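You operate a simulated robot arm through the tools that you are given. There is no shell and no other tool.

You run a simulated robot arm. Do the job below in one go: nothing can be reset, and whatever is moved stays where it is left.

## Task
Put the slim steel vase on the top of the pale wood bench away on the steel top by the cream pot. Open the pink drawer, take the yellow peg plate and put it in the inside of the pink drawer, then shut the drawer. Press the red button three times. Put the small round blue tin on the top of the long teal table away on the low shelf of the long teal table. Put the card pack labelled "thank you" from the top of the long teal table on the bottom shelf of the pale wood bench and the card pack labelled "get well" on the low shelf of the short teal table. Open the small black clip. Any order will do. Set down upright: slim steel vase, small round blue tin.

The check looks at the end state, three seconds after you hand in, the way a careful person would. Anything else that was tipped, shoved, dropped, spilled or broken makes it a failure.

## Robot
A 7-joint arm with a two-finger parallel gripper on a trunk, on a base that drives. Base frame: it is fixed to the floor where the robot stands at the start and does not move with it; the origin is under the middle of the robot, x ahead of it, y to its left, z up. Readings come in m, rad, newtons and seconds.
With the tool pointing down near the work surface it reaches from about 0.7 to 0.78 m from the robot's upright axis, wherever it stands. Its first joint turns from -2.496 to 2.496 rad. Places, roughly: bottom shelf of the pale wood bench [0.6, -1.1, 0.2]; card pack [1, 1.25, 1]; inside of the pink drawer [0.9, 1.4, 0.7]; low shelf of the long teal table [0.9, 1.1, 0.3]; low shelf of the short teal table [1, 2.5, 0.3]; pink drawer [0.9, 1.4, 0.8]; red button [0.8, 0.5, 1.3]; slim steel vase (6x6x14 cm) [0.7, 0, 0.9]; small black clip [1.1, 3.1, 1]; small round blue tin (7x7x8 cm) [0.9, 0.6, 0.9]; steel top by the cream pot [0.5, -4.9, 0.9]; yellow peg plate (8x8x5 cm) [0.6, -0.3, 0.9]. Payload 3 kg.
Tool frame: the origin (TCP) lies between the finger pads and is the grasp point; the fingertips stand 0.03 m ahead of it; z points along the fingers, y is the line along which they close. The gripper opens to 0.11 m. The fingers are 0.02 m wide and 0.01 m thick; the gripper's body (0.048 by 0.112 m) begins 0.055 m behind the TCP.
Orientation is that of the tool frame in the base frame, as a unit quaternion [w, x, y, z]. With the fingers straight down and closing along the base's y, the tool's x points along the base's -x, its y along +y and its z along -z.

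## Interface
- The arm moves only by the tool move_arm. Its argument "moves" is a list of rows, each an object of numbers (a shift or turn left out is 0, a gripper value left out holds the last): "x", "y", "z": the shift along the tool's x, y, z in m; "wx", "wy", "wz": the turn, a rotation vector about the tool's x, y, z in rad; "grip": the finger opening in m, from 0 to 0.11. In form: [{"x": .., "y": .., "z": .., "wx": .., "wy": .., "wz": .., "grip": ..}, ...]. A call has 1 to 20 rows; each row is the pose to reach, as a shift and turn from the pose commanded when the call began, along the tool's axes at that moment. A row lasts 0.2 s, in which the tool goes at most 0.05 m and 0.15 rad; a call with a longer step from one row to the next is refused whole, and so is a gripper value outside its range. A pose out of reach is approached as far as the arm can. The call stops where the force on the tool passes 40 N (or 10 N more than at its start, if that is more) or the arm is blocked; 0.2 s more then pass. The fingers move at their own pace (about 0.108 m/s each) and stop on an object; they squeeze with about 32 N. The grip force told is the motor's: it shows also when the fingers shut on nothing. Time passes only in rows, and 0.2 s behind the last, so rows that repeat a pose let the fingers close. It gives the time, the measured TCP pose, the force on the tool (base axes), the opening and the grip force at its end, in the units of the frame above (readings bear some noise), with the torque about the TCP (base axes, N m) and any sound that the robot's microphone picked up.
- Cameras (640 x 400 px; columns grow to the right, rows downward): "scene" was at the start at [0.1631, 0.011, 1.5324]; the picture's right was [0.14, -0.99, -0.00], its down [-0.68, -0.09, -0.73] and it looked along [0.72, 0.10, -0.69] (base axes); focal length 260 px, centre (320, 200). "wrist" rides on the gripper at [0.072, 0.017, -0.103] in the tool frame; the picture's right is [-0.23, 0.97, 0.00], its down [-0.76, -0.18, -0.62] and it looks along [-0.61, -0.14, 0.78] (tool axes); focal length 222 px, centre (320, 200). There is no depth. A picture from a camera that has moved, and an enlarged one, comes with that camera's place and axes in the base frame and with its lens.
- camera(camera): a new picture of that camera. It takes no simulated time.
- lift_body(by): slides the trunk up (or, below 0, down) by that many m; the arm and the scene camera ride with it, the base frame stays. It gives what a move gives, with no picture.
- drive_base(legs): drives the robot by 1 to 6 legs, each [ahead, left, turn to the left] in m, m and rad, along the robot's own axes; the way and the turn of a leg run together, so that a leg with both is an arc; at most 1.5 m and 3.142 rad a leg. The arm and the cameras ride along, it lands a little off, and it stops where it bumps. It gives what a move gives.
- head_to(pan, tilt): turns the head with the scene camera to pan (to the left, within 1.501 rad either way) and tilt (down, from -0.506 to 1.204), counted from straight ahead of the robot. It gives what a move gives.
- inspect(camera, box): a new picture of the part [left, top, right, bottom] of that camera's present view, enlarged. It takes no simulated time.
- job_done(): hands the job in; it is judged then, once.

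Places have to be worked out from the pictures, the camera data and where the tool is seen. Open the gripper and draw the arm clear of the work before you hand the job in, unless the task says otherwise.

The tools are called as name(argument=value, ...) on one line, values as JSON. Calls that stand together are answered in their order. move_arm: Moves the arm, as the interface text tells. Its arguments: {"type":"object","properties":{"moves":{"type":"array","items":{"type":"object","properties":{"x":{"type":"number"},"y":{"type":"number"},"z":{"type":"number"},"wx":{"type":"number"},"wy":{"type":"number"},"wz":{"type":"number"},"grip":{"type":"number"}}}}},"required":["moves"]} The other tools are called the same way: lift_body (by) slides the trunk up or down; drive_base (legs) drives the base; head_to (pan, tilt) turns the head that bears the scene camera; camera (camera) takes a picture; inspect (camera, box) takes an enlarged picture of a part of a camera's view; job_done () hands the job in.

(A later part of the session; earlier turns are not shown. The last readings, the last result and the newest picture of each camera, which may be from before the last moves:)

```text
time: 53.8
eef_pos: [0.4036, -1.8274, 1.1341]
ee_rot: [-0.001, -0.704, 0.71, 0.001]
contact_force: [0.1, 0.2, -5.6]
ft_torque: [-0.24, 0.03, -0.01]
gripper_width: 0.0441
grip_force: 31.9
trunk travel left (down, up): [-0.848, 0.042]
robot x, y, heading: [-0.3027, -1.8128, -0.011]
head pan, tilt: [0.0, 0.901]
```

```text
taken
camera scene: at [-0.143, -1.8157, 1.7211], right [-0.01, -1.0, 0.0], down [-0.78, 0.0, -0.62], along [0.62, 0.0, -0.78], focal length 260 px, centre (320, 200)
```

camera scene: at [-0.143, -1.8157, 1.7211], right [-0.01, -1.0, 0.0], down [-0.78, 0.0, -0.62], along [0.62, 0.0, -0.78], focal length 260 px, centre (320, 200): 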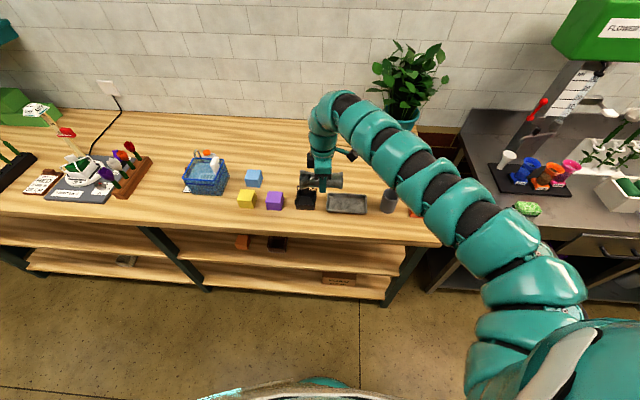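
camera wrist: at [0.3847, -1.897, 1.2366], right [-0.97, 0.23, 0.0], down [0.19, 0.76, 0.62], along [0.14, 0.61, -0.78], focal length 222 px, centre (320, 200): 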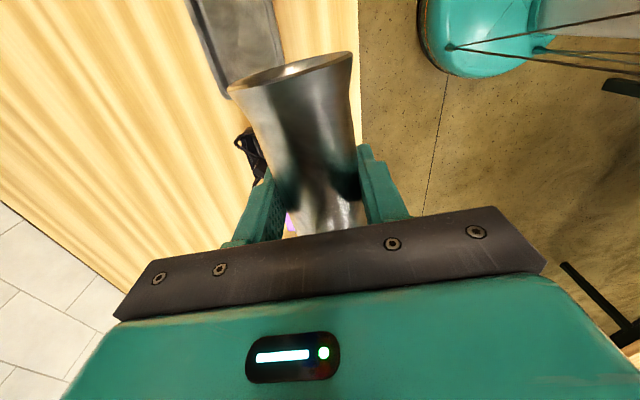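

The torque shows the heavy foot on the +y side, confirming the mouth is toward tool +x. I yaw a further −90° so the mouth points away from the robot, then I can pitch the tool forward to bring the vase upright.

move_arm(moves=[{"wz": -0.1}, {"wz": -0.22}, {"wz": -0.35}, {"wz": -0.48}, {"wz": -0.61}, {"wz": -0.74}, {"wz": -0.87}, {"wz": -1.0}, {"wz": -1.13}, {"wz": -1.26}, {"wz": -1.39}, {"wz": -1.5}, {"wz": -1.571}, {"wz": -1.571}])

camera(camera="scene")

```text
time: 56.8
eef_pos: [0.4019, -1.8268, 1.1341]
ee_rot: [0.0, 1.0, -0.004, -0.002]
contact_force: [0.4, -0.3, -4.8]
ft_torque: [-0.02, -0.18, 0.01]
gripper_width: 0.0441
grip_force: 32.7
trunk travel left (down, up): [-0.848, 0.042]
robot x, y, heading: [-0.2973, -1.8153, -0.004]
head pan, tilt: [0.0, 0.901]
```

```text
taken
camera scene: at [-0.1432, -1.8158, 1.7211], right [-0.01, -1.0, 0.0], down [-0.78, 0.0, -0.62], along [0.62, 0.0, -0.78], focal length 260 px, centre (320, 200)
```

scene: 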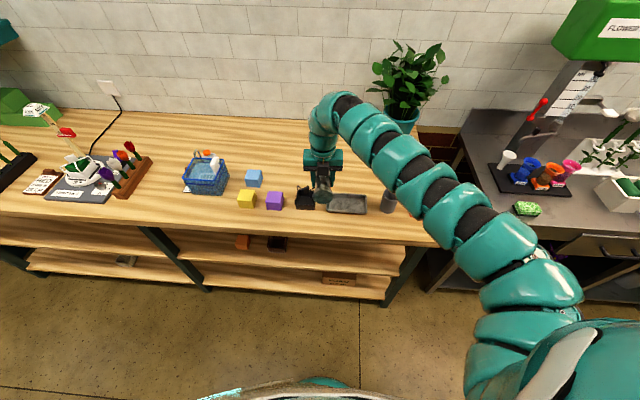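

The yaw worked. Now I pitch the tool forward in place, half-way first.

move_arm(moves=[{"wy": 0.12}, {"wy": 0.25}, {"wy": 0.38}, {"wy": 0.51}, {"wy": 0.64}, {"wy": 0.77}, {"wy": 0.77}])

camera(camera="scene")

```text
time: 57.5
eef_pos: [0.449, -1.8224, 1.1399]
ee_rot: [0.01, 0.995, -0.022, 0.097]
contact_force: [-1.6, 3.7, -5.5]
ft_torque: [-0.18, -0.25, -0.1]
gripper_width: 0.044
grip_force: 31.9
out of reach, approached as far as the arm can: row 1, 2, 3
trunk travel left (down, up): [-0.848, 0.042]
robot x, y, heading: [-0.3006, -1.814, -0.004]
head pan, tilt: [0.0, 0.901]
stopped in row 3: the force on the tool passed its limit at 52 N (the readings are from after the stop); the commanded pose is now the measured one
```

```text
taken
camera scene: at [-0.1429, -1.8079, 1.7212], right [0.0, -1.0, 0.0], down [-0.78, 0.0, -0.62], along [0.62, -0.01, -0.78], focal length 260 px, centre (320, 200)
```

scene: 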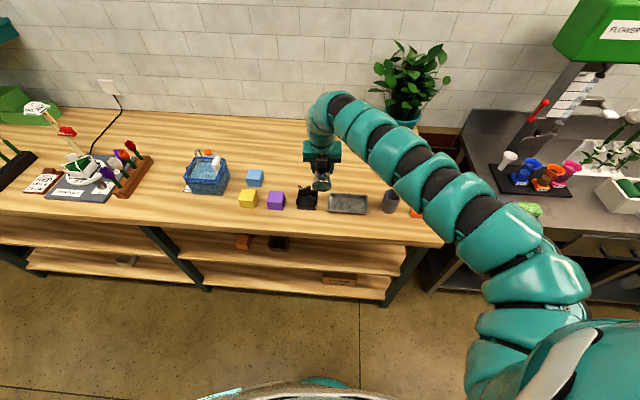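

Pitching in place is out of reach, so the wrist must stay put while the TCP swings outward. I swing the tool about the wrist (≈0.22 m behind the TCP) instead.

move_arm(moves=[{"x": 0.022, "z": -0.001, "wy": 0.1}, {"x": 0.0437, "z": -0.0044, "wy": 0.2}, {"x": 0.065, "z": -0.0098, "wy": 0.3}, {"x": 0.0857, "z": -0.0174, "wy": 0.4}, {"x": 0.1055, "z": -0.0269, "wy": 0.5}, {"x": 0.1242, "z": -0.0384, "wy": 0.6}, {"x": 0.1242, "z": -0.0384, "wy": 0.6}])

camera(camera="scene")

```text
time: 59.1
eef_pos: [0.5621, -1.8311, 1.2025]
ee_rot: [0.014, 0.922, -0.02, 0.387]
contact_force: [0.4, -0.2, -5.7]
ft_torque: [0.02, -0.13, -0.03]
gripper_width: 0.0441
grip_force: 31.9
trunk travel left (down, up): [-0.848, 0.042]
robot x, y, heading: [-0.3025, -1.8163, -0.004]
head pan, tilt: [0.0, 0.901]
```

```text
taken
camera scene: at [-0.1431, -1.8158, 1.7211], right [-0.01, -1.0, 0.0], down [-0.78, 0.0, -0.62], along [0.62, 0.0, -0.78], focal length 260 px, centre (320, 200)
```

scene: 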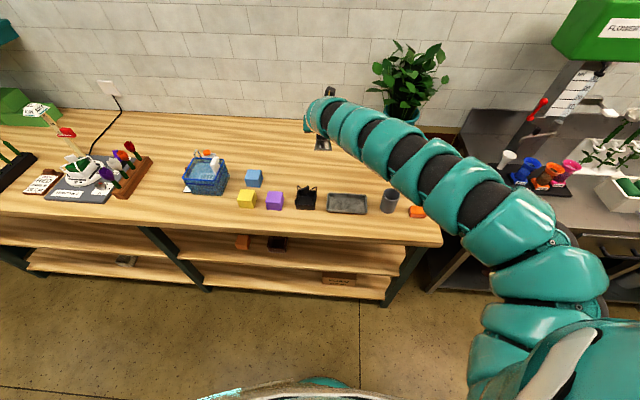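

That works; pitch is now ~0.79 rad. I continue the swing to horizontal.

move_arm(moves=[{"x": 0.022, "z": -0.001, "wy": 0.1}, {"x": 0.0437, "z": -0.0044, "wy": 0.2}, {"x": 0.065, "z": -0.0098, "wy": 0.3}, {"x": 0.0857, "z": -0.0174, "wy": 0.4}, {"x": 0.1055, "z": -0.0269, "wy": 0.5}, {"x": 0.1242, "z": -0.0384, "wy": 0.6}, {"x": 0.1417, "z": -0.0517, "wy": 0.7}, {"x": 0.154, "z": -0.063, "wy": 0.776}, {"x": 0.154, "z": -0.063, "wy": 0.776}])

camera(camera="scene")

camera(camera="wrist")

```text
time: 61.1
eef_pos: [0.6313, -1.8312, 1.3539]
ee_rot: [0.02, 0.706, -0.014, 0.707]
contact_force: [0.3, 0.1, -5.5]
ft_torque: [-0.06, 0.0, -0.01]
gripper_width: 0.0443
grip_force: 31.7
out of reach, approached as far as the arm can: row 4, 5, 6, 7, 8, 9
trunk travel left (down, up): [-0.848, 0.042]
robot x, y, heading: [-0.2983, -1.8156, -0.009]
head pan, tilt: [0.0, 0.901]
```

```text
taken
camera scene: at [-0.1428, -1.8156, 1.7211], right [-0.01, -1.0, 0.0], down [-0.78, 0.0, -0.62], along [0.62, 0.0, -0.78], focal length 260 px, centre (320, 200)
```

scene: 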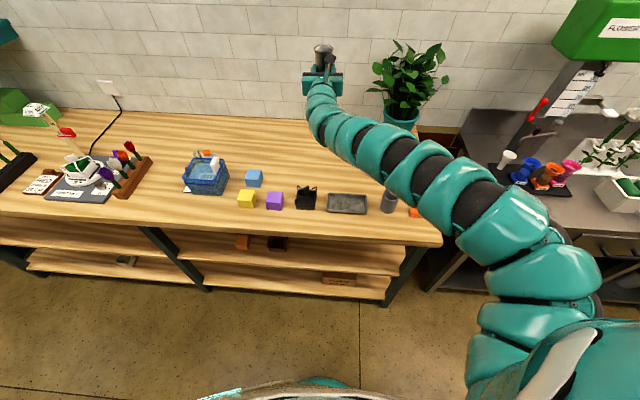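

```text
taken
camera wrist: at [0.5266, -1.8396, 1.4268], right [-0.05, -0.97, -0.22], down [-0.61, 0.2, -0.76], along [0.79, 0.1, -0.61], focal length 222 px, centre (320, 200)
```

wrist: 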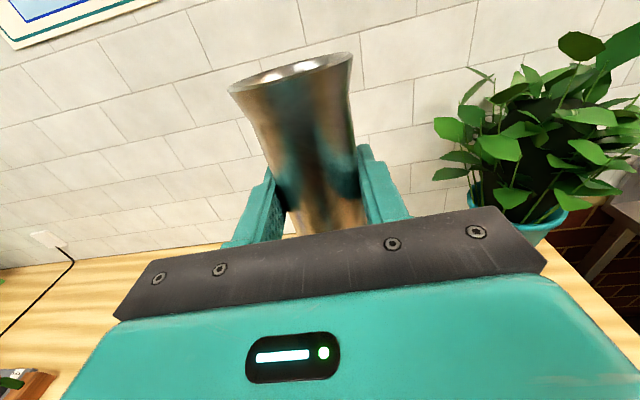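

The vase is now upright (mouth up, tool horizontal) and firmly held by the waist. I turn right gently in small legs, keeping away from the plant.

drive_base(legs=[[0, 0, -0.26], [0, 0, -0.26], [0, 0, -0.26]])

camera(camera="wrist")

```text
time: 64.2
eef_pos: [0.3489, -2.4824, 1.3553]
ee_rot: [0.287, 0.648, -0.281, 0.646]
contact_force: [-0.4, -0.1, -5.4]
ft_torque: [0.01, 0.04, 0.01]
gripper_width: 0.0443
grip_force: 32.0
trunk travel left (down, up): [-0.848, 0.042]
robot x, y, heading: [-0.3035, -1.8153, -0.783]
head pan, tilt: [0.0, 0.901]
```

```text
taken
camera wrist: at [0.2672, -2.4146, 1.4269], right [-0.72, -0.66, -0.22], down [-0.3, 0.57, -0.76], along [0.63, -0.48, -0.61], focal length 222 px, centre (320, 200)
```

wrist: 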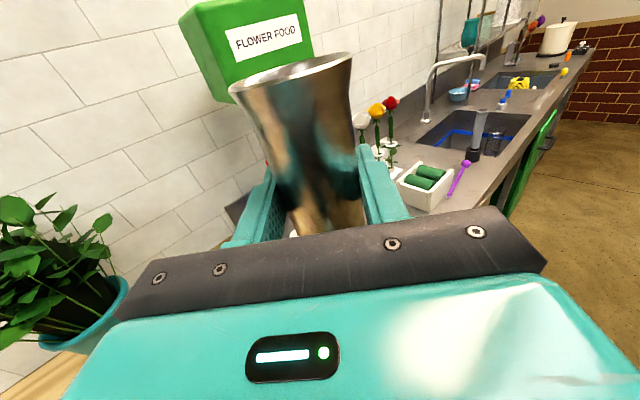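

The grip is steady. I finish the turn to face down the aisle and drive ahead 1.4 m.

drive_base(legs=[[0, 0, -0.26], [0, 0, -0.26], [0, 0, -0.26], [0.7, 0, 0], [0.7, 0, 0]])

head_to(pan=0.5, tilt=0.6)

camera(camera="scene")

```text
time: 74.1
eef_pos: [-0.2943, -4.1399, 1.3552]
ee_rot: [0.511, 0.494, -0.506, 0.489]
contact_force: [0.3, -0.4, -5.3]
ft_torque: [0.05, -0.03, 0.0]
gripper_width: 0.044
grip_force: 31.8
trunk travel left (down, up): [-0.848, 0.042]
robot x, y, heading: [-0.29, -3.2087, -1.561]
head pan, tilt: [0.0, 0.901]
```

```text
time: 75.0
eef_pos: [-0.2947, -4.1407, 1.3549]
ee_rot: [0.511, 0.494, -0.506, 0.489]
contact_force: [-0.5, 0.5, -5.4]
ft_torque: [0.04, -0.03, 0.01]
gripper_width: 0.0442
grip_force: 32.1
trunk travel left (down, up): [-0.848, 0.042]
robot x, y, heading: [-0.291, -3.206, -1.563]
head pan, tilt: [0.499, 0.6]
```

```text
taken
camera scene: at [-0.2458, -3.3661, 1.7459], right [-0.88, -0.48, 0.0], down [-0.27, 0.5, -0.82], along [0.4, -0.72, -0.57], focal length 260 px, centre (320, 200)
```

scene: 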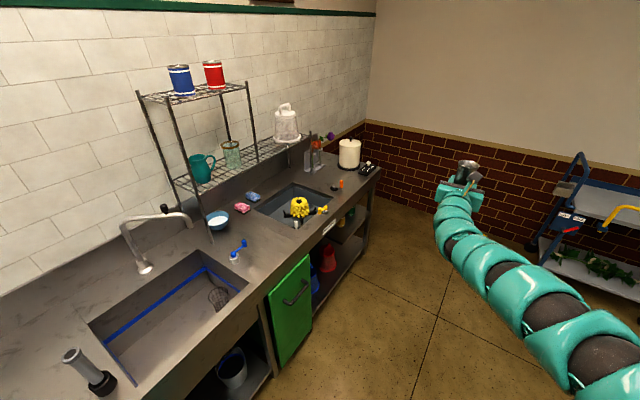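

I zoom on the far end of the steel counter with the cream pot.

inspect(camera="scene", box=[230, 100, 430, 225])

```text
3.20 times, centred on (330, 162) of scene
camera zoom: at [-0.2458, -3.3661, 1.7459], right [-0.88, -0.48, 0.0], down [-0.27, 0.5, -0.82], along [0.4, -0.72, -0.57], focal length 830 px, centre (288, 320)
```

zoom: 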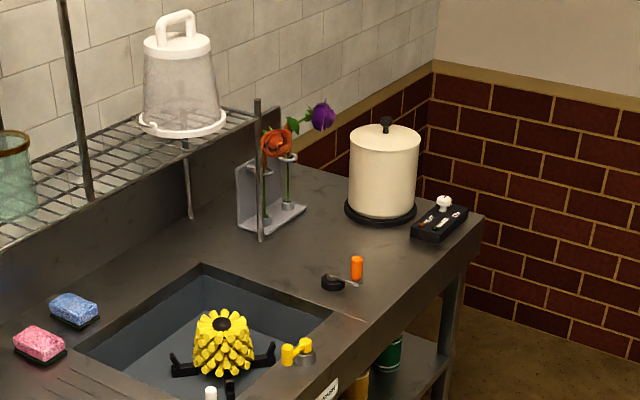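

The cream pot stands at about (0.375, −4.91); a free spot beside it is near (0.42, −4.74). I drive ahead and slightly right, then turn left gently to face the counter.

drive_base(legs=[[0.69, -0.11, 0], [0.69, -0.112, 0], [0, 0, 0.25], [0, 0, 0.25], [0, 0, 0.25], [0, 0, 0.25]])

drive_base(legs=[[0, 0, 0.2], [0, 0, 0.2]])

head_to(pan=0.0, tilt=0.7)

camera(camera="scene")

camera(camera="wrist")

```text
time: 85.7
eef_pos: [0.2836, -5.0951, 1.3551]
ee_rot: [0.213, 0.676, -0.206, 0.674]
contact_force: [-0.1, 0.2, -5.7]
ft_torque: [0.02, 0.01, 0.0]
gripper_width: 0.0444
grip_force: 31.9
trunk travel left (down, up): [-0.848, 0.042]
robot x, y, heading: [-0.4981, -4.5912, -0.564]
head pan, tilt: [0.499, 0.6]
```

```text
time: 87.6
eef_pos: [0.4197, -4.7501, 1.3548]
ee_rot: [0.076, 0.704, -0.068, 0.703]
contact_force: [0.4, 0.9, -5.4]
ft_torque: [0.02, 0.03, -0.02]
gripper_width: 0.0442
grip_force: 32.3
trunk travel left (down, up): [-0.848, 0.042]
robot x, y, heading: [-0.4963, -4.5898, -0.159]
head pan, tilt: [0.499, 0.6]
```

```text
time: 88.6
eef_pos: [0.419, -4.7507, 1.3539]
ee_rot: [0.075, 0.704, -0.068, 0.703]
contact_force: [0.0, 0.5, -5.8]
ft_torque: [0.03, 0.03, -0.01]
gripper_width: 0.0441
grip_force: 32.0
trunk travel left (down, up): [-0.848, 0.042]
robot x, y, heading: [-0.4991, -4.5925, -0.164]
head pan, tilt: [0.0, 0.7]
```

```text
taken
camera scene: at [-0.335, -4.6171, 1.7373], right [-0.16, -0.99, 0.0], down [-0.64, 0.1, -0.76], along [0.75, -0.12, -0.64], focal length 260 px, centre (320, 200)
```

scene: 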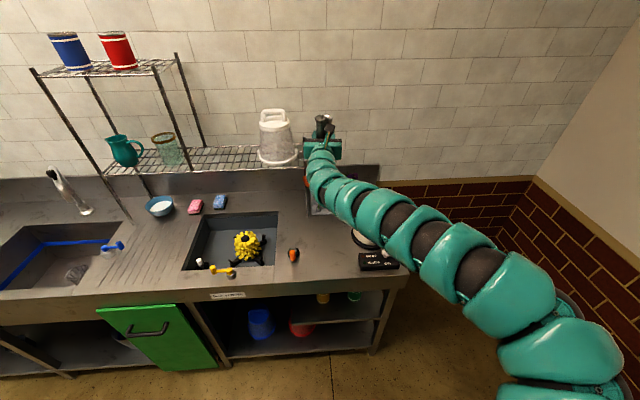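

```text
taken
camera wrist: at [0.3129, -4.7441, 1.4265], right [-0.2, -0.96, -0.22], down [-0.58, 0.29, -0.76], along [0.79, -0.03, -0.61], focal length 222 px, centre (320, 200)
```

wrist: 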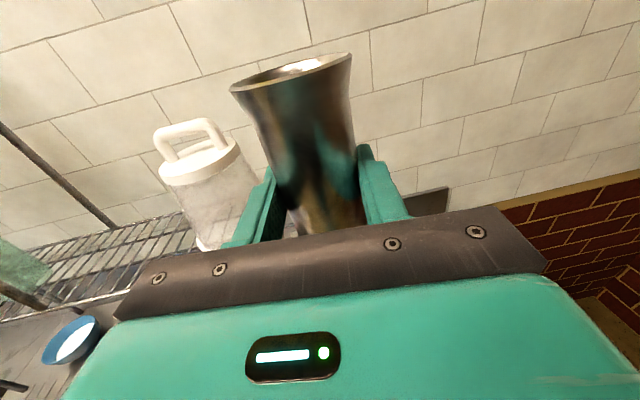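

The vase is above the chosen spot. I zoom the scene view to check the pot and nearby items relative to the arm.

inspect(camera="scene", box=[260, 110, 440, 290])

lift_body(by=-0.1)

inspect(camera="scene", box=[260, 110, 440, 290])

```text
2.22 times, centred on (350, 200) of scene
camera zoom: at [-0.335, -4.6171, 1.7373], right [-0.16, -0.99, 0.0], down [-0.64, 0.1, -0.76], along [0.75, -0.12, -0.64], focal length 577 px, centre (253, 200)
```

zoom: 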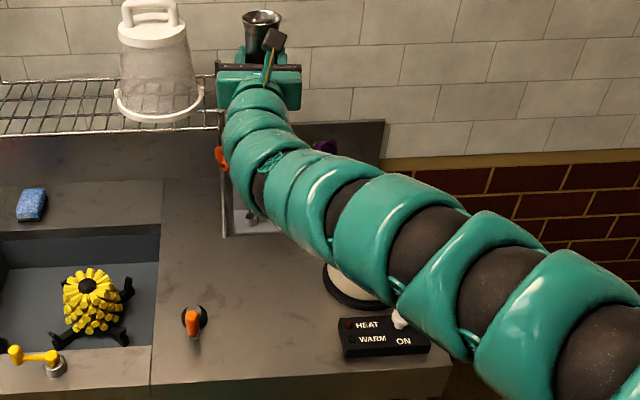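

```text
time: 89.9
eef_pos: [0.42, -4.7522, 1.2542]
ee_rot: [0.077, 0.704, -0.068, 0.703]
contact_force: [0.5, 0.0, -4.7]
ft_torque: [0.03, 0.03, 0.0]
gripper_width: 0.0441
grip_force: 32.2
trunk travel left (down, up): [-0.748, 0.142]
robot x, y, heading: [-0.5019, -4.5888, -0.162]
head pan, tilt: [0.0, 0.7]
```

```text
2.22 times, centred on (350, 200) of scene
camera zoom: at [-0.3353, -4.6172, 1.6373], right [-0.16, -0.99, 0.0], down [-0.64, 0.1, -0.76], along [0.75, -0.12, -0.64], focal length 577 px, centre (253, 200)
```

zoom: 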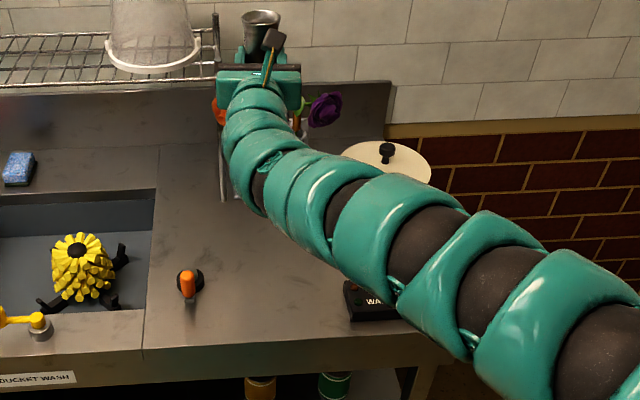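

The forearm stays in front of the counter, and the pot is at about (0.41, −4.96). I shift a little closer to the pot and lower the trunk in steps.

drive_base(legs=[[0.012, -0.035, 0]])

lift_body(by=-0.15)

inspect(camera="scene", box=[240, 20, 480, 220])

camera(camera="wrist")

```text
time: 90.8
eef_pos: [0.4245, -4.7909, 1.2541]
ee_rot: [0.076, 0.704, -0.07, 0.703]
contact_force: [1.5, -1.5, -5.9]
ft_torque: [0.01, 0.05, 0.05]
gripper_width: 0.0444
grip_force: 32.1
trunk travel left (down, up): [-0.748, 0.142]
robot x, y, heading: [-0.4928, -4.6259, -0.165]
head pan, tilt: [0.0, 0.7]
```

```text
time: 92.5
eef_pos: [0.4241, -4.7887, 1.104]
ee_rot: [0.075, 0.704, -0.068, 0.703]
contact_force: [-0.1, 0.5, -5.0]
ft_torque: [0.03, 0.04, -0.03]
gripper_width: 0.044
grip_force: 32.2
trunk travel left (down, up): [-0.598, 0.292]
robot x, y, heading: [-0.4913, -4.623, -0.161]
head pan, tilt: [0.0, 0.7]
```

```text
2.00 times, centred on (360, 120) of scene
camera zoom: at [-0.3291, -4.6538, 1.4873], right [-0.16, -0.99, 0.0], down [-0.64, 0.1, -0.76], along [0.75, -0.12, -0.64], focal length 519 px, centre (240, 360)
```

zoom: 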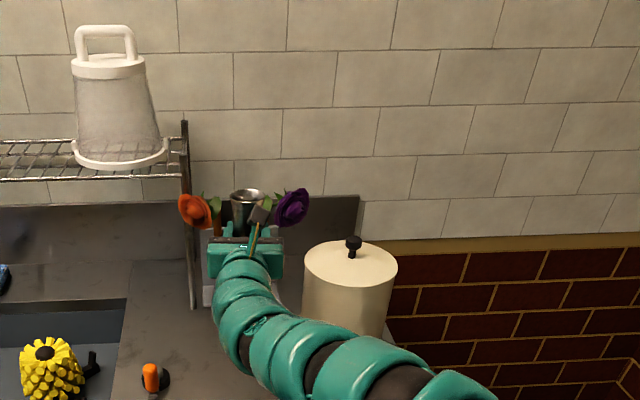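

```text
taken
camera wrist: at [0.3188, -4.7816, 1.1766], right [-0.2, -0.96, -0.22], down [-0.58, 0.29, -0.76], along [0.79, -0.03, -0.61], focal length 222 px, centre (320, 200)
```

wrist: 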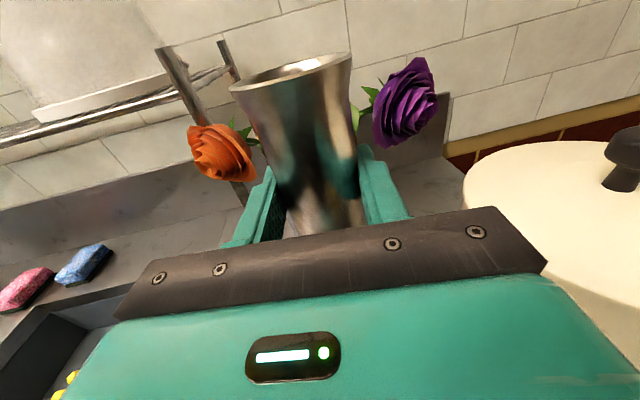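

Flowers are ~5 cm beyond the vase and the pot ~3–4 cm to the gripper's right; lowering straight down keeps those gaps. I lower 0.1 m more.

lift_body(by=-0.1)

inspect(camera="scene", box=[240, 0, 480, 200])

camera(camera="wrist")

```text
time: 93.8
eef_pos: [0.4245, -4.7891, 1.0046]
ee_rot: [0.076, 0.703, -0.07, 0.703]
contact_force: [0.7, 0.1, -5.5]
ft_torque: [0.0, 0.03, 0.03]
gripper_width: 0.0441
grip_force: 31.7
trunk travel left (down, up): [-0.498, 0.392]
robot x, y, heading: [-0.4916, -4.625, -0.163]
head pan, tilt: [0.0, 0.7]
```

```text
2.00 times, centred on (360, 100) of scene
camera zoom: at [-0.3293, -4.6538, 1.3873], right [-0.16, -0.99, 0.0], down [-0.64, 0.1, -0.76], along [0.75, -0.12, -0.64], focal length 519 px, centre (240, 400)
```

zoom: 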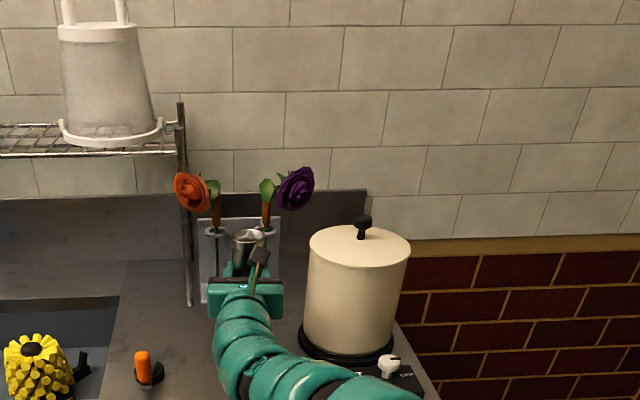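

```text
taken
camera wrist: at [0.3187, -4.7816, 1.0767], right [-0.2, -0.96, -0.22], down [-0.57, 0.29, -0.76], along [0.79, -0.03, -0.61], focal length 222 px, centre (320, 200)
```

wrist: 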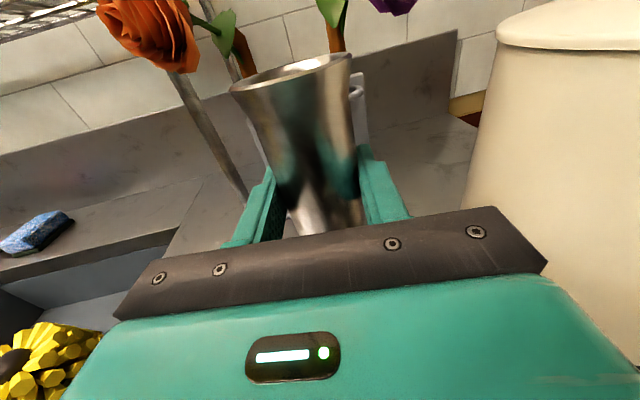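

Clear on all sides. I lower the last centimetres with the arm in small rows, watching the force for contact.

move_arm(moves=[{"x": -0.006}, {"x": -0.012}, {"x": -0.018}, {"x": -0.024}, {"x": -0.024}])

```text
time: 95.0
eef_pos: [0.4245, -4.7891, 0.9798]
ee_rot: [0.075, 0.704, -0.069, 0.703]
contact_force: [0.4, -0.7, -4.6]
ft_torque: [-0.01, 0.0, 0.01]
gripper_width: 0.0441
grip_force: 32.0
trunk travel left (down, up): [-0.498, 0.392]
robot x, y, heading: [-0.4952, -4.6245, -0.169]
head pan, tilt: [0.0, 0.7]
```

move_arm(moves=[{"x": -0.004}, {"x": -0.008}, {"x": -0.012}, {"x": -0.012}])

camera(camera="wrist")

```text
time: 96.0
eef_pos: [0.424, -4.7892, 0.9677]
ee_rot: [0.076, 0.704, -0.069, 0.703]
contact_force: [0.0, 0.6, -4.7]
ft_torque: [0.04, 0.05, 0.0]
gripper_width: 0.0442
grip_force: 31.6
trunk travel left (down, up): [-0.498, 0.392]
robot x, y, heading: [-0.4948, -4.6267, -0.163]
head pan, tilt: [0.0, 0.7]
```

```text
taken
camera wrist: at [0.3186, -4.7818, 1.0401], right [-0.2, -0.96, -0.22], down [-0.58, 0.29, -0.76], along [0.79, -0.03, -0.61], focal length 222 px, centre (320, 200)
```

wrist: 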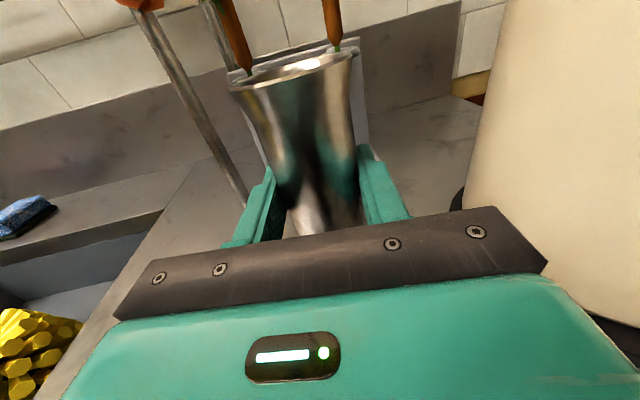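

No contact yet at TCP z = 0.968. I continue lowering in 4 mm steps.

move_arm(moves=[{"x": -0.004}, {"x": -0.008}, {"x": -0.012}, {"x": -0.012}])

```text
time: 97.0
eef_pos: [0.424, -4.7882, 0.9559]
ee_rot: [0.075, 0.704, -0.068, 0.703]
contact_force: [0.3, 0.7, -5.1]
ft_torque: [0.01, 0.02, 0.01]
gripper_width: 0.0438
grip_force: 31.5
trunk travel left (down, up): [-0.498, 0.392]
robot x, y, heading: [-0.4973, -4.6286, -0.168]
head pan, tilt: [0.0, 0.7]
```

move_arm(moves=[{"x": -0.004}, {"x": -0.008}, {"x": -0.012}, {"x": -0.012}])

inspect(camera="scene", box=[260, 20, 460, 200])

```text
time: 98.0
eef_pos: [0.4223, -4.7893, 0.9489]
ee_rot: [0.076, 0.701, -0.069, 0.706]
contact_force: [1.0, 0.8, 21.7]
ft_torque: [0.54, -0.79, 0.0]
gripper_width: 0.0444
grip_force: 32.2
trunk travel left (down, up): [-0.498, 0.392]
robot x, y, heading: [-0.4898, -4.6272, -0.159]
head pan, tilt: [0.0, 0.7]
```

```text
2.22 times, centred on (360, 110) of scene
camera zoom: at [-0.3326, -4.6532, 1.3881], right [-0.16, -0.99, 0.0], down [-0.63, 0.1, -0.77], along [0.76, -0.12, -0.64], focal length 577 px, centre (231, 400)
```

zoom: 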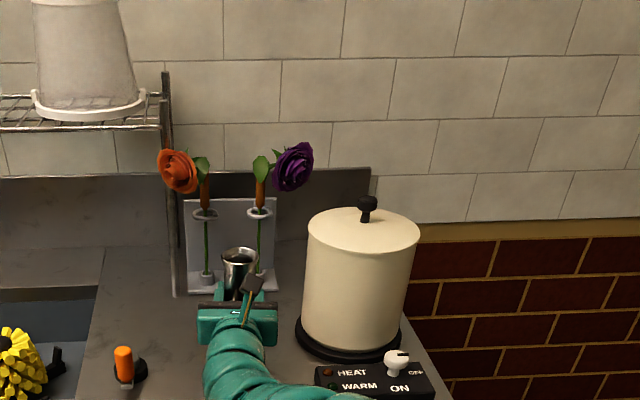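

Contact at TCP z≈0.949 (22 N up, at the far base edge). I ease up 4 mm, then open the fingers gently to 6.4 cm.

move_arm(moves=[{"x": 0.004}, {"x": 0.005}])

inspect(camera="wrist", box=[180, 30, 420, 230])

```text
time: 98.6
eef_pos: [0.4229, -4.7897, 0.9499]
ee_rot: [0.076, 0.704, -0.069, 0.703]
contact_force: [-2.2, 0.7, 7.3]
ft_torque: [0.19, -0.16, 0.06]
gripper_width: 0.0444
grip_force: 32.1
trunk travel left (down, up): [-0.498, 0.392]
robot x, y, heading: [-0.4936, -4.6251, -0.159]
head pan, tilt: [0.0, 0.7]
```

```text
2.00 times, centred on (300, 130) of wrist
camera zoom: at [0.3176, -4.7821, 1.0215], right [-0.2, -0.96, -0.22], down [-0.58, 0.29, -0.76], along [0.79, -0.03, -0.61], focal length 444 px, centre (360, 340)
```

zoom: 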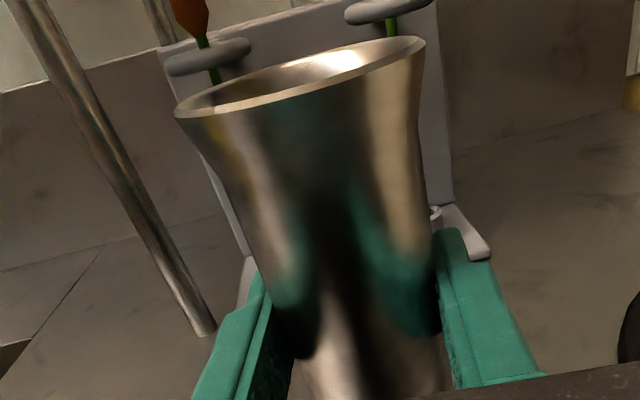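

The vase rests lightly (about 12 N net support). I open the fingers slowly.

move_arm(moves=[{"grip": 0.05}, {"grip": 0.056}, {"grip": 0.066}, {"grip": 0.07}, {"grip": 0.07}])

camera(camera="wrist")

inspect(camera="scene", box=[260, 20, 460, 200])

```text
time: 99.8
eef_pos: [0.4235, -4.7893, 0.9499]
ee_rot: [0.077, 0.703, -0.07, 0.703]
contact_force: [0.1, -0.2, -0.3]
ft_torque: [0.0, 0.0, -0.03]
gripper_width: 0.0699
grip_force: 0.1
trunk travel left (down, up): [-0.498, 0.392]
robot x, y, heading: [-0.4937, -4.6262, -0.162]
head pan, tilt: [0.0, 0.7]
```

```text
taken
camera wrist: at [0.3185, -4.7823, 1.022], right [-0.2, -0.96, -0.22], down [-0.57, 0.29, -0.76], along [0.79, -0.03, -0.61], focal length 222 px, centre (320, 200)
```

wrist: 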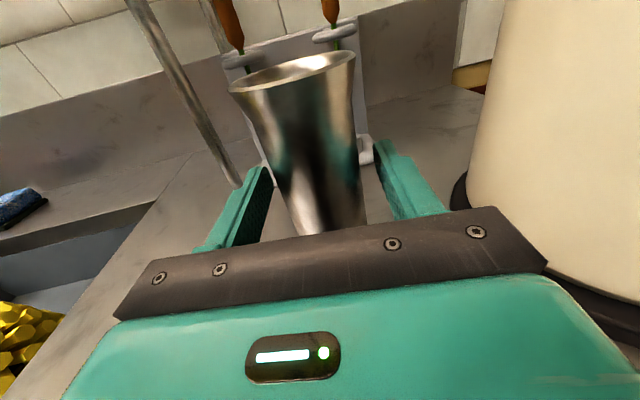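

```text
2.22 times, centred on (360, 110) of scene
camera zoom: at [-0.3298, -4.6538, 1.3874], right [-0.16, -0.99, 0.0], down [-0.64, 0.1, -0.76], along [0.75, -0.12, -0.64], focal length 577 px, centre (231, 400)
```

zoom: 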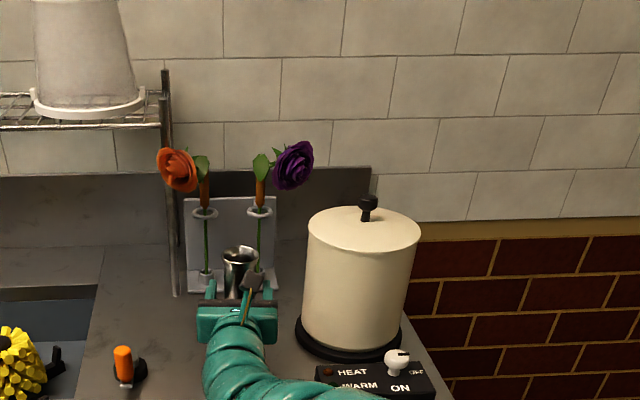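

The vase stands upright by the pot. I widen the fingers to 8.5 cm and back the base out along the tool's axis.

move_arm(moves=[{"grip": 0.085}, {"grip": 0.085}])

drive_base(legs=[[-0.15, 0.007, 0]])

camera(camera="wrist")

camera(camera="scene")

```text
time: 100.4
eef_pos: [0.4255, -4.7888, 0.9499]
ee_rot: [0.076, 0.703, -0.07, 0.703]
contact_force: [0.9, 0.1, -0.5]
ft_torque: [0.01, 0.01, 0.0]
gripper_width: 0.0851
grip_force: 0.0
trunk travel left (down, up): [-0.498, 0.392]
robot x, y, heading: [-0.4909, -4.6273, -0.163]
head pan, tilt: [0.0, 0.7]
```

```text
time: 101.8
eef_pos: [0.2747, -4.7568, 0.9513]
ee_rot: [0.076, 0.703, -0.068, 0.704]
contact_force: [-0.1, 0.1, -0.3]
ft_torque: [-0.02, 0.0, 0.0]
gripper_width: 0.0849
grip_force: 0.1
trunk travel left (down, up): [-0.498, 0.392]
robot x, y, heading: [-0.6388, -4.5942, -0.166]
head pan, tilt: [0.0, 0.7]
```

```text
taken
camera wrist: at [0.1695, -4.7501, 1.0227], right [-0.2, -0.96, -0.22], down [-0.57, 0.29, -0.76], along [0.79, -0.03, -0.61], focal length 222 px, centre (320, 200)
```

wrist: 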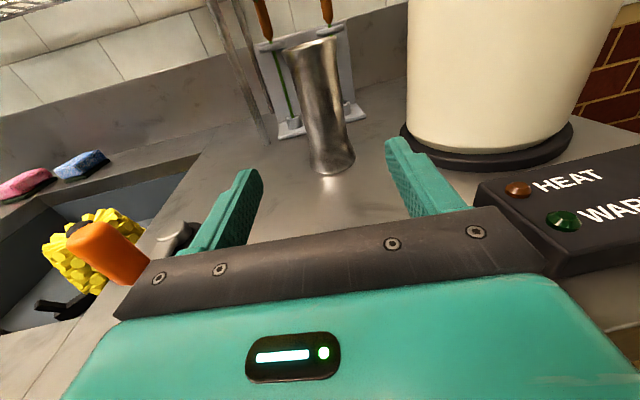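

```text
taken
camera scene: at [-0.4791, -4.622, 1.3875], right [-0.16, -0.99, 0.0], down [-0.64, 0.1, -0.77], along [0.76, -0.12, -0.64], focal length 260 px, centre (320, 200)
```

scene: 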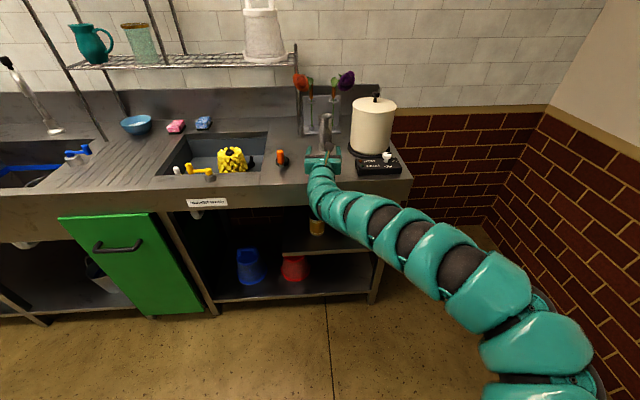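

The vase stands upright and free. I back away further, raise the trunk and swing the tool back down to a compact pose.

drive_base(legs=[[-0.2, 0.0, 0]])

lift_body(by=0.25)

move_arm(moves=[{"x": -0.022, "z": -0.001, "wy": -0.1}, {"x": -0.0437, "z": -0.0044, "wy": -0.2}, {"x": -0.065, "z": -0.0098, "wy": -0.3}, {"x": -0.0857, "z": -0.0174, "wy": -0.4}, {"x": -0.1055, "z": -0.0269, "wy": -0.5}, {"x": -0.1242, "z": -0.0384, "wy": -0.6}, {"x": -0.1417, "z": -0.0517, "wy": -0.7}, {"x": -0.1556, "z": -0.0645, "wy": -0.785}, {"x": -0.1556, "z": -0.0645, "wy": -0.785}])

camera(camera="scene")

```text
time: 103.4
eef_pos: [0.0791, -4.7263, 0.9497]
ee_rot: [0.077, 0.703, -0.068, 0.704]
contact_force: [0.3, -0.3, -0.1]
ft_torque: [-0.01, 0.04, 0.01]
gripper_width: 0.085
grip_force: 0.0
trunk travel left (down, up): [-0.498, 0.392]
robot x, y, heading: [-0.84, -4.563, -0.165]
head pan, tilt: [0.0, 0.7]
```

```text
time: 106.0
eef_pos: [0.0777, -4.7252, 1.2007]
ee_rot: [0.074, 0.703, -0.068, 0.704]
contact_force: [-0.4, 0.6, 0.8]
ft_torque: [-0.01, 0.01, 0.02]
gripper_width: 0.0849
grip_force: 0.1
trunk travel left (down, up): [-0.748, 0.142]
robot x, y, heading: [-0.8405, -4.5647, -0.164]
head pan, tilt: [0.0, 0.7]
```

```text
time: 108.0
eef_pos: [0.0161, -4.7155, 1.0444]
ee_rot: [0.045, 0.919, -0.093, 0.38]
contact_force: [-0.3, -0.7, -0.3]
ft_torque: [0.0, 0.0, -0.04]
gripper_width: 0.0851
grip_force: 0.1
trunk travel left (down, up): [-0.748, 0.142]
robot x, y, heading: [-0.8366, -4.5649, -0.162]
head pan, tilt: [0.0, 0.7]
```

```text
taken
camera scene: at [-0.6751, -4.5902, 1.6374], right [-0.16, -0.99, 0.0], down [-0.64, 0.1, -0.76], along [0.75, -0.12, -0.64], focal length 260 px, centre (320, 200)
```

scene: 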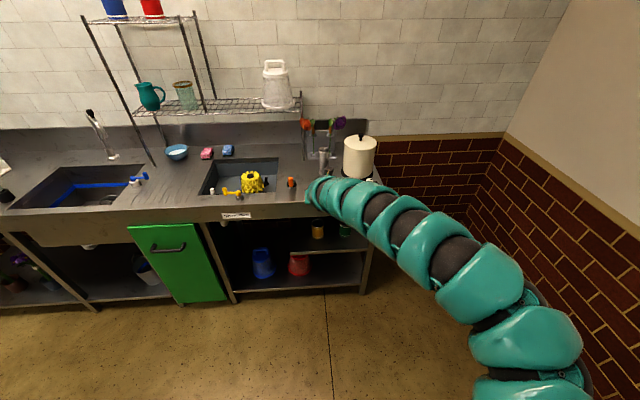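

Tool is at a compact 45° pitch. I turn left to face along the aisle and drive back toward the long teal table.

drive_base(legs=[[0, 0, 0.825], [0, 0, 0.825], [0.8, -0.2, 0], [0.8, -0.2, 0], [1.3, 0, 0]])

head_to(pan=0.0, tilt=0.6)

camera(camera="scene")

```text
time: 126.8
eef_pos: [-0.1791, -0.8469, 1.0454]
ee_rot: [-0.252, 0.688, 0.616, 0.289]
contact_force: [-0.8, -1.2, -0.1]
ft_torque: [-0.01, -0.02, 0.01]
gripper_width: 0.0853
grip_force: 0.2
trunk travel left (down, up): [-0.748, 0.142]
robot x, y, heading: [-0.2564, -1.7178, 1.5]
head pan, tilt: [0.0, 0.7]
```

```text
time: 127.5
eef_pos: [-0.1795, -0.8472, 1.0447]
ee_rot: [-0.252, 0.688, 0.616, 0.289]
contact_force: [-0.2, -0.4, 0.5]
ft_torque: [0.02, 0.03, 0.01]
gripper_width: 0.0851
grip_force: 0.1
trunk travel left (down, up): [-0.748, 0.142]
robot x, y, heading: [-0.2516, -1.715, 1.497]
head pan, tilt: [0.0, 0.6]
```

```text
taken
camera scene: at [-0.24, -1.545, 1.646], right [1.0, -0.07, 0.0], down [-0.04, -0.56, -0.82], along [0.06, 0.82, -0.57], focal length 260 px, centre (320, 200)
```

scene: 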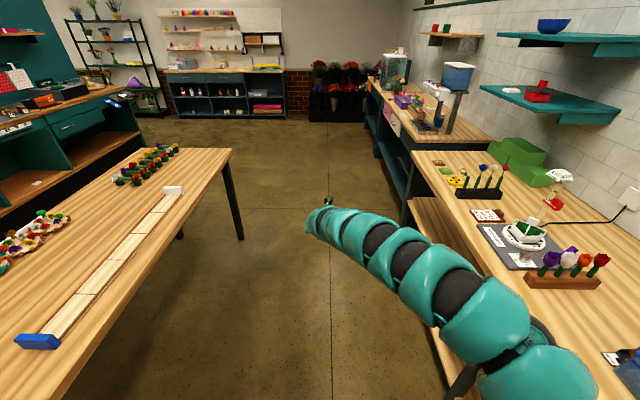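

The aisle is clear. I drive on to the long teal table, staying well back, and turn to face it.

drive_base(legs=[[1.45, 0, 0], [1.35, 0.28, 0], [0, 0, -0.79], [0, 0, -0.79]])

head_to(pan=0.25, tilt=0.6)

camera(camera="scene")

head_to(pan=-0.4, tilt=0.6)

camera(camera="scene")

```text
time: 145.3
eef_pos: [0.5384, 1.0237, 1.0454]
ee_rot: [0.027, 0.922, -0.052, 0.383]
contact_force: [1.0, 0.6, -0.5]
ft_torque: [-0.02, 0.03, 0.02]
gripper_width: 0.0848
grip_force: 0.1
trunk travel left (down, up): [-0.748, 0.142]
robot x, y, heading: [-0.3276, 1.0989, -0.078]
head pan, tilt: [0.0, 0.6]
```

```text
time: 146.0
eef_pos: [0.538, 1.0239, 1.0444]
ee_rot: [0.027, 0.922, -0.052, 0.382]
contact_force: [-0.1, -0.5, 0.0]
ft_torque: [-0.04, 0.0, 0.0]
gripper_width: 0.0849
grip_force: 0.0
trunk travel left (down, up): [-0.748, 0.142]
robot x, y, heading: [-0.3299, 1.0964, -0.074]
head pan, tilt: [0.25, 0.6]
```

```text
taken
camera scene: at [-0.1589, 1.1085, 1.646], right [0.17, -0.98, 0.0], down [-0.56, -0.1, -0.82], along [0.81, 0.14, -0.57], focal length 260 px, centre (320, 200)
```

scene: 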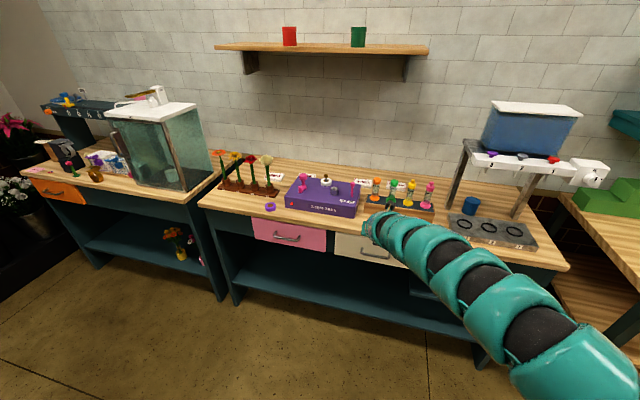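

```text
time: 147.1
eef_pos: [0.5377, 1.0224, 1.0439]
ee_rot: [0.027, 0.922, -0.052, 0.383]
contact_force: [0.1, 0.6, -0.1]
ft_torque: [-0.01, 0.02, -0.02]
gripper_width: 0.085
grip_force: 0.1
trunk travel left (down, up): [-0.748, 0.142]
robot x, y, heading: [-0.3279, 1.0956, -0.074]
head pan, tilt: [-0.4, 0.6]
```

```text
taken
camera scene: at [-0.1672, 1.0529, 1.646], right [-0.46, -0.89, 0.0], down [-0.5, 0.26, -0.82], along [0.73, -0.38, -0.57], focal length 260 px, centre (320, 200)
```

scene: 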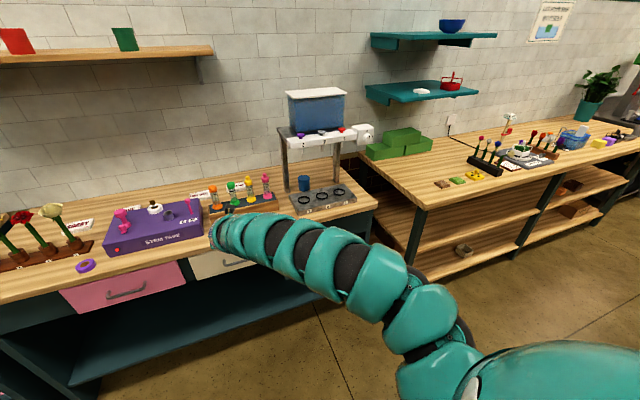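

I zoom in on the card packs, drawer handle, the dispenser and the short table's clip.

head_to(pan=0.25, tilt=0.6)

inspect(camera="scene", box=[190, 130, 450, 290])

inspect(camera="scene", box=[430, 90, 640, 260])

inspect(camera="scene", box=[20, 80, 230, 280])

```text
time: 148.1
eef_pos: [0.5387, 1.0241, 1.0443]
ee_rot: [0.027, 0.922, -0.051, 0.382]
contact_force: [-0.3, -0.1, -0.5]
ft_torque: [0.03, -0.01, 0.0]
gripper_width: 0.085
grip_force: 0.1
trunk travel left (down, up): [-0.748, 0.142]
robot x, y, heading: [-0.3251, 1.0988, -0.074]
head pan, tilt: [0.25, 0.6]
```

```text
2.46 times, centred on (320, 210) of scene
camera zoom: at [-0.1589, 1.1085, 1.646], right [0.17, -0.98, 0.0], down [-0.56, -0.1, -0.82], along [0.81, 0.14, -0.57], focal length 639 px, centre (320, 175)
```

zoom: 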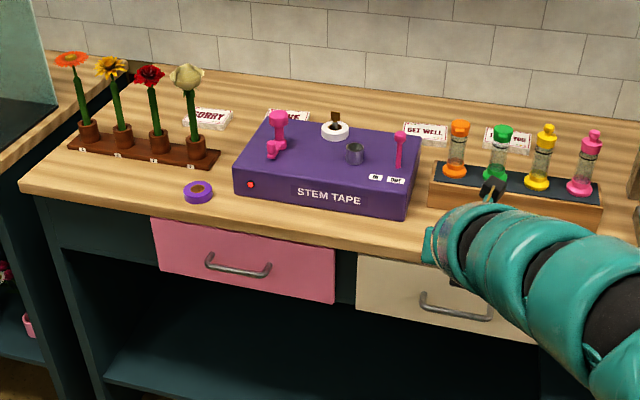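

```text
2.35 times, centred on (535, 175) of scene
camera zoom: at [-0.1589, 1.1085, 1.646], right [0.17, -0.98, 0.0], down [-0.56, -0.1, -0.82], along [0.81, 0.14, -0.57], focal length 611 px, centre (-186, 259)
```

zoom: 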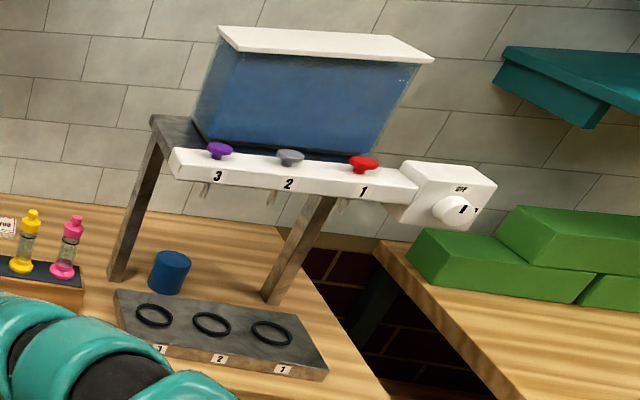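

```text
2.00 times, centred on (125, 180) of scene
camera zoom: at [-0.1589, 1.1085, 1.646], right [0.17, -0.98, 0.0], down [-0.56, -0.1, -0.82], along [0.81, 0.14, -0.57], focal length 519 px, centre (710, 240)
```

zoom: 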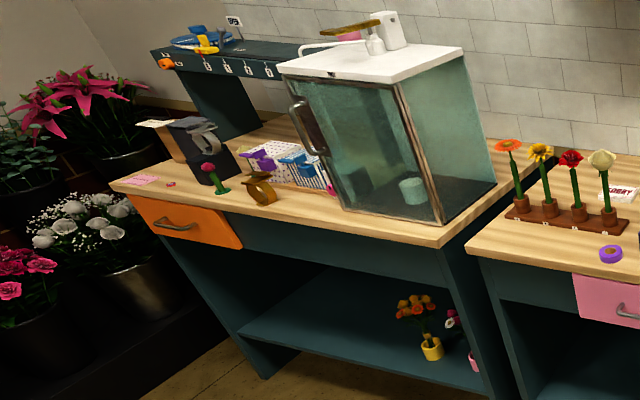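

The pink drawer's handle is about (0.70, 1.41, 0.816), a horizontal bar. I line up with it, swing the tool horizontal and roll it 90° so that the fingers close vertically on the bar.

drive_base(legs=[[0, 0.39, 0]])

move_arm(moves=[{"x": 0.022, "z": -0.001, "wy": 0.1}, {"x": 0.0437, "z": -0.0044, "wy": 0.2}, {"x": 0.065, "z": -0.0098, "wy": 0.3}, {"x": 0.0857, "z": -0.0174, "wy": 0.4}, {"x": 0.1055, "z": -0.0269, "wy": 0.5}, {"x": 0.1242, "z": -0.0384, "wy": 0.6}, {"x": 0.1417, "z": -0.0517, "wy": 0.7}, {"x": 0.1556, "z": -0.0645, "wy": 0.785}, {"x": 0.1556, "z": -0.0645, "wy": 0.785}])

camera(camera="scene")

```text
time: 150.5
eef_pos: [0.5673, 1.4129, 1.0448]
ee_rot: [0.027, 0.922, -0.05, 0.382]
contact_force: [-0.4, -0.3, -0.4]
ft_torque: [-0.02, 0.03, 0.0]
gripper_width: 0.0851
grip_force: 0.1
trunk travel left (down, up): [-0.748, 0.142]
robot x, y, heading: [-0.2975, 1.4879, -0.069]
head pan, tilt: [0.25, 0.6]
```

```text
time: 152.5
eef_pos: [0.6309, 1.4077, 1.2009]
ee_rot: [0.043, 0.705, -0.036, 0.707]
contact_force: [-0.9, 0.0, 0.5]
ft_torque: [0.01, -0.02, -0.03]
gripper_width: 0.085
grip_force: 0.1
trunk travel left (down, up): [-0.748, 0.142]
robot x, y, heading: [-0.2994, 1.484, -0.073]
head pan, tilt: [0.25, 0.6]
```

```text
taken
camera scene: at [-0.1308, 1.4959, 1.646], right [0.18, -0.98, 0.0], down [-0.56, -0.1, -0.82], along [0.81, 0.15, -0.57], focal length 260 px, centre (320, 200)
```

scene: 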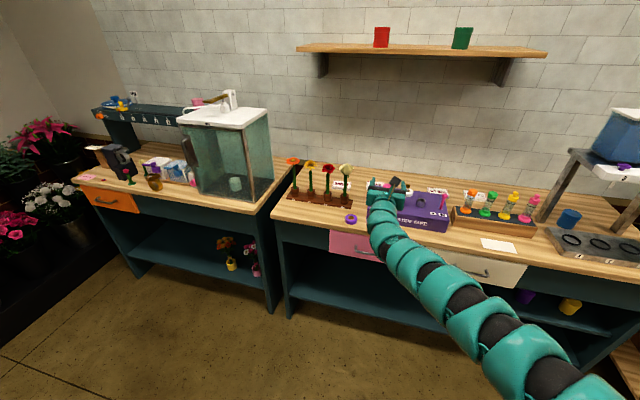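

The tool is horizontal. Now I roll +90° about the tool axis so the fingers close vertically.

move_arm(moves=[{"wz": 0.14}, {"wz": 0.28}, {"wz": 0.42}, {"wz": 0.56}, {"wz": 0.7}, {"wz": 0.84}, {"wz": 0.98}, {"wz": 1.12}, {"wz": 1.26}, {"wz": 1.4}, {"wz": 1.5}, {"wz": 1.571}, {"wz": 1.571, "grip": 0.06}])

camera(camera="wrist")

camera(camera="scene")

```text
time: 155.3
eef_pos: [0.6314, 1.407, 1.2004]
ee_rot: [-0.469, 0.473, -0.525, 0.53]
contact_force: [-0.6, 0.3, -0.7]
ft_torque: [-0.02, 0.01, 0.01]
gripper_width: 0.0599
grip_force: 0.1
trunk travel left (down, up): [-0.748, 0.142]
robot x, y, heading: [-0.2996, 1.4846, -0.069]
head pan, tilt: [0.25, 0.6]
```

```text
taken
camera wrist: at [0.5191, 1.3491, 1.1834], right [0.03, 0.22, -0.98], down [-0.53, 0.83, 0.17], along [0.85, 0.52, 0.14], focal length 222 px, centre (320, 200)
```

wrist: 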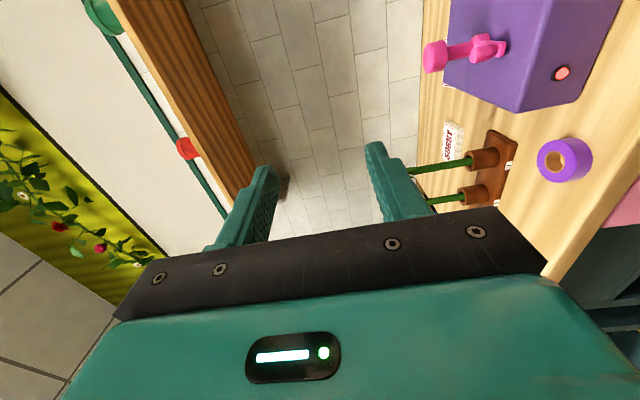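

```text
taken
camera scene: at [-0.1308, 1.4959, 1.646], right [0.18, -0.98, 0.0], down [-0.56, -0.1, -0.82], along [0.81, 0.15, -0.57], focal length 260 px, centre (320, 200)
```

scene: 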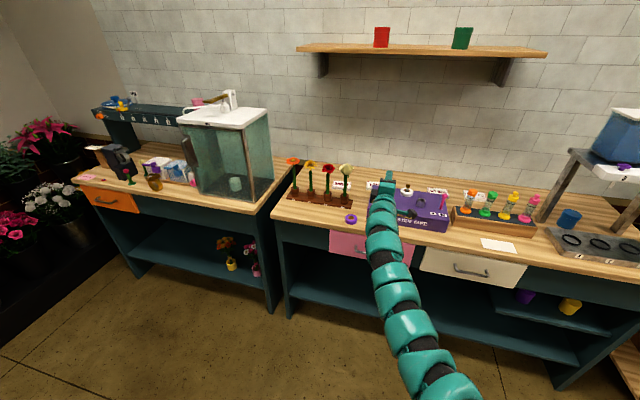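

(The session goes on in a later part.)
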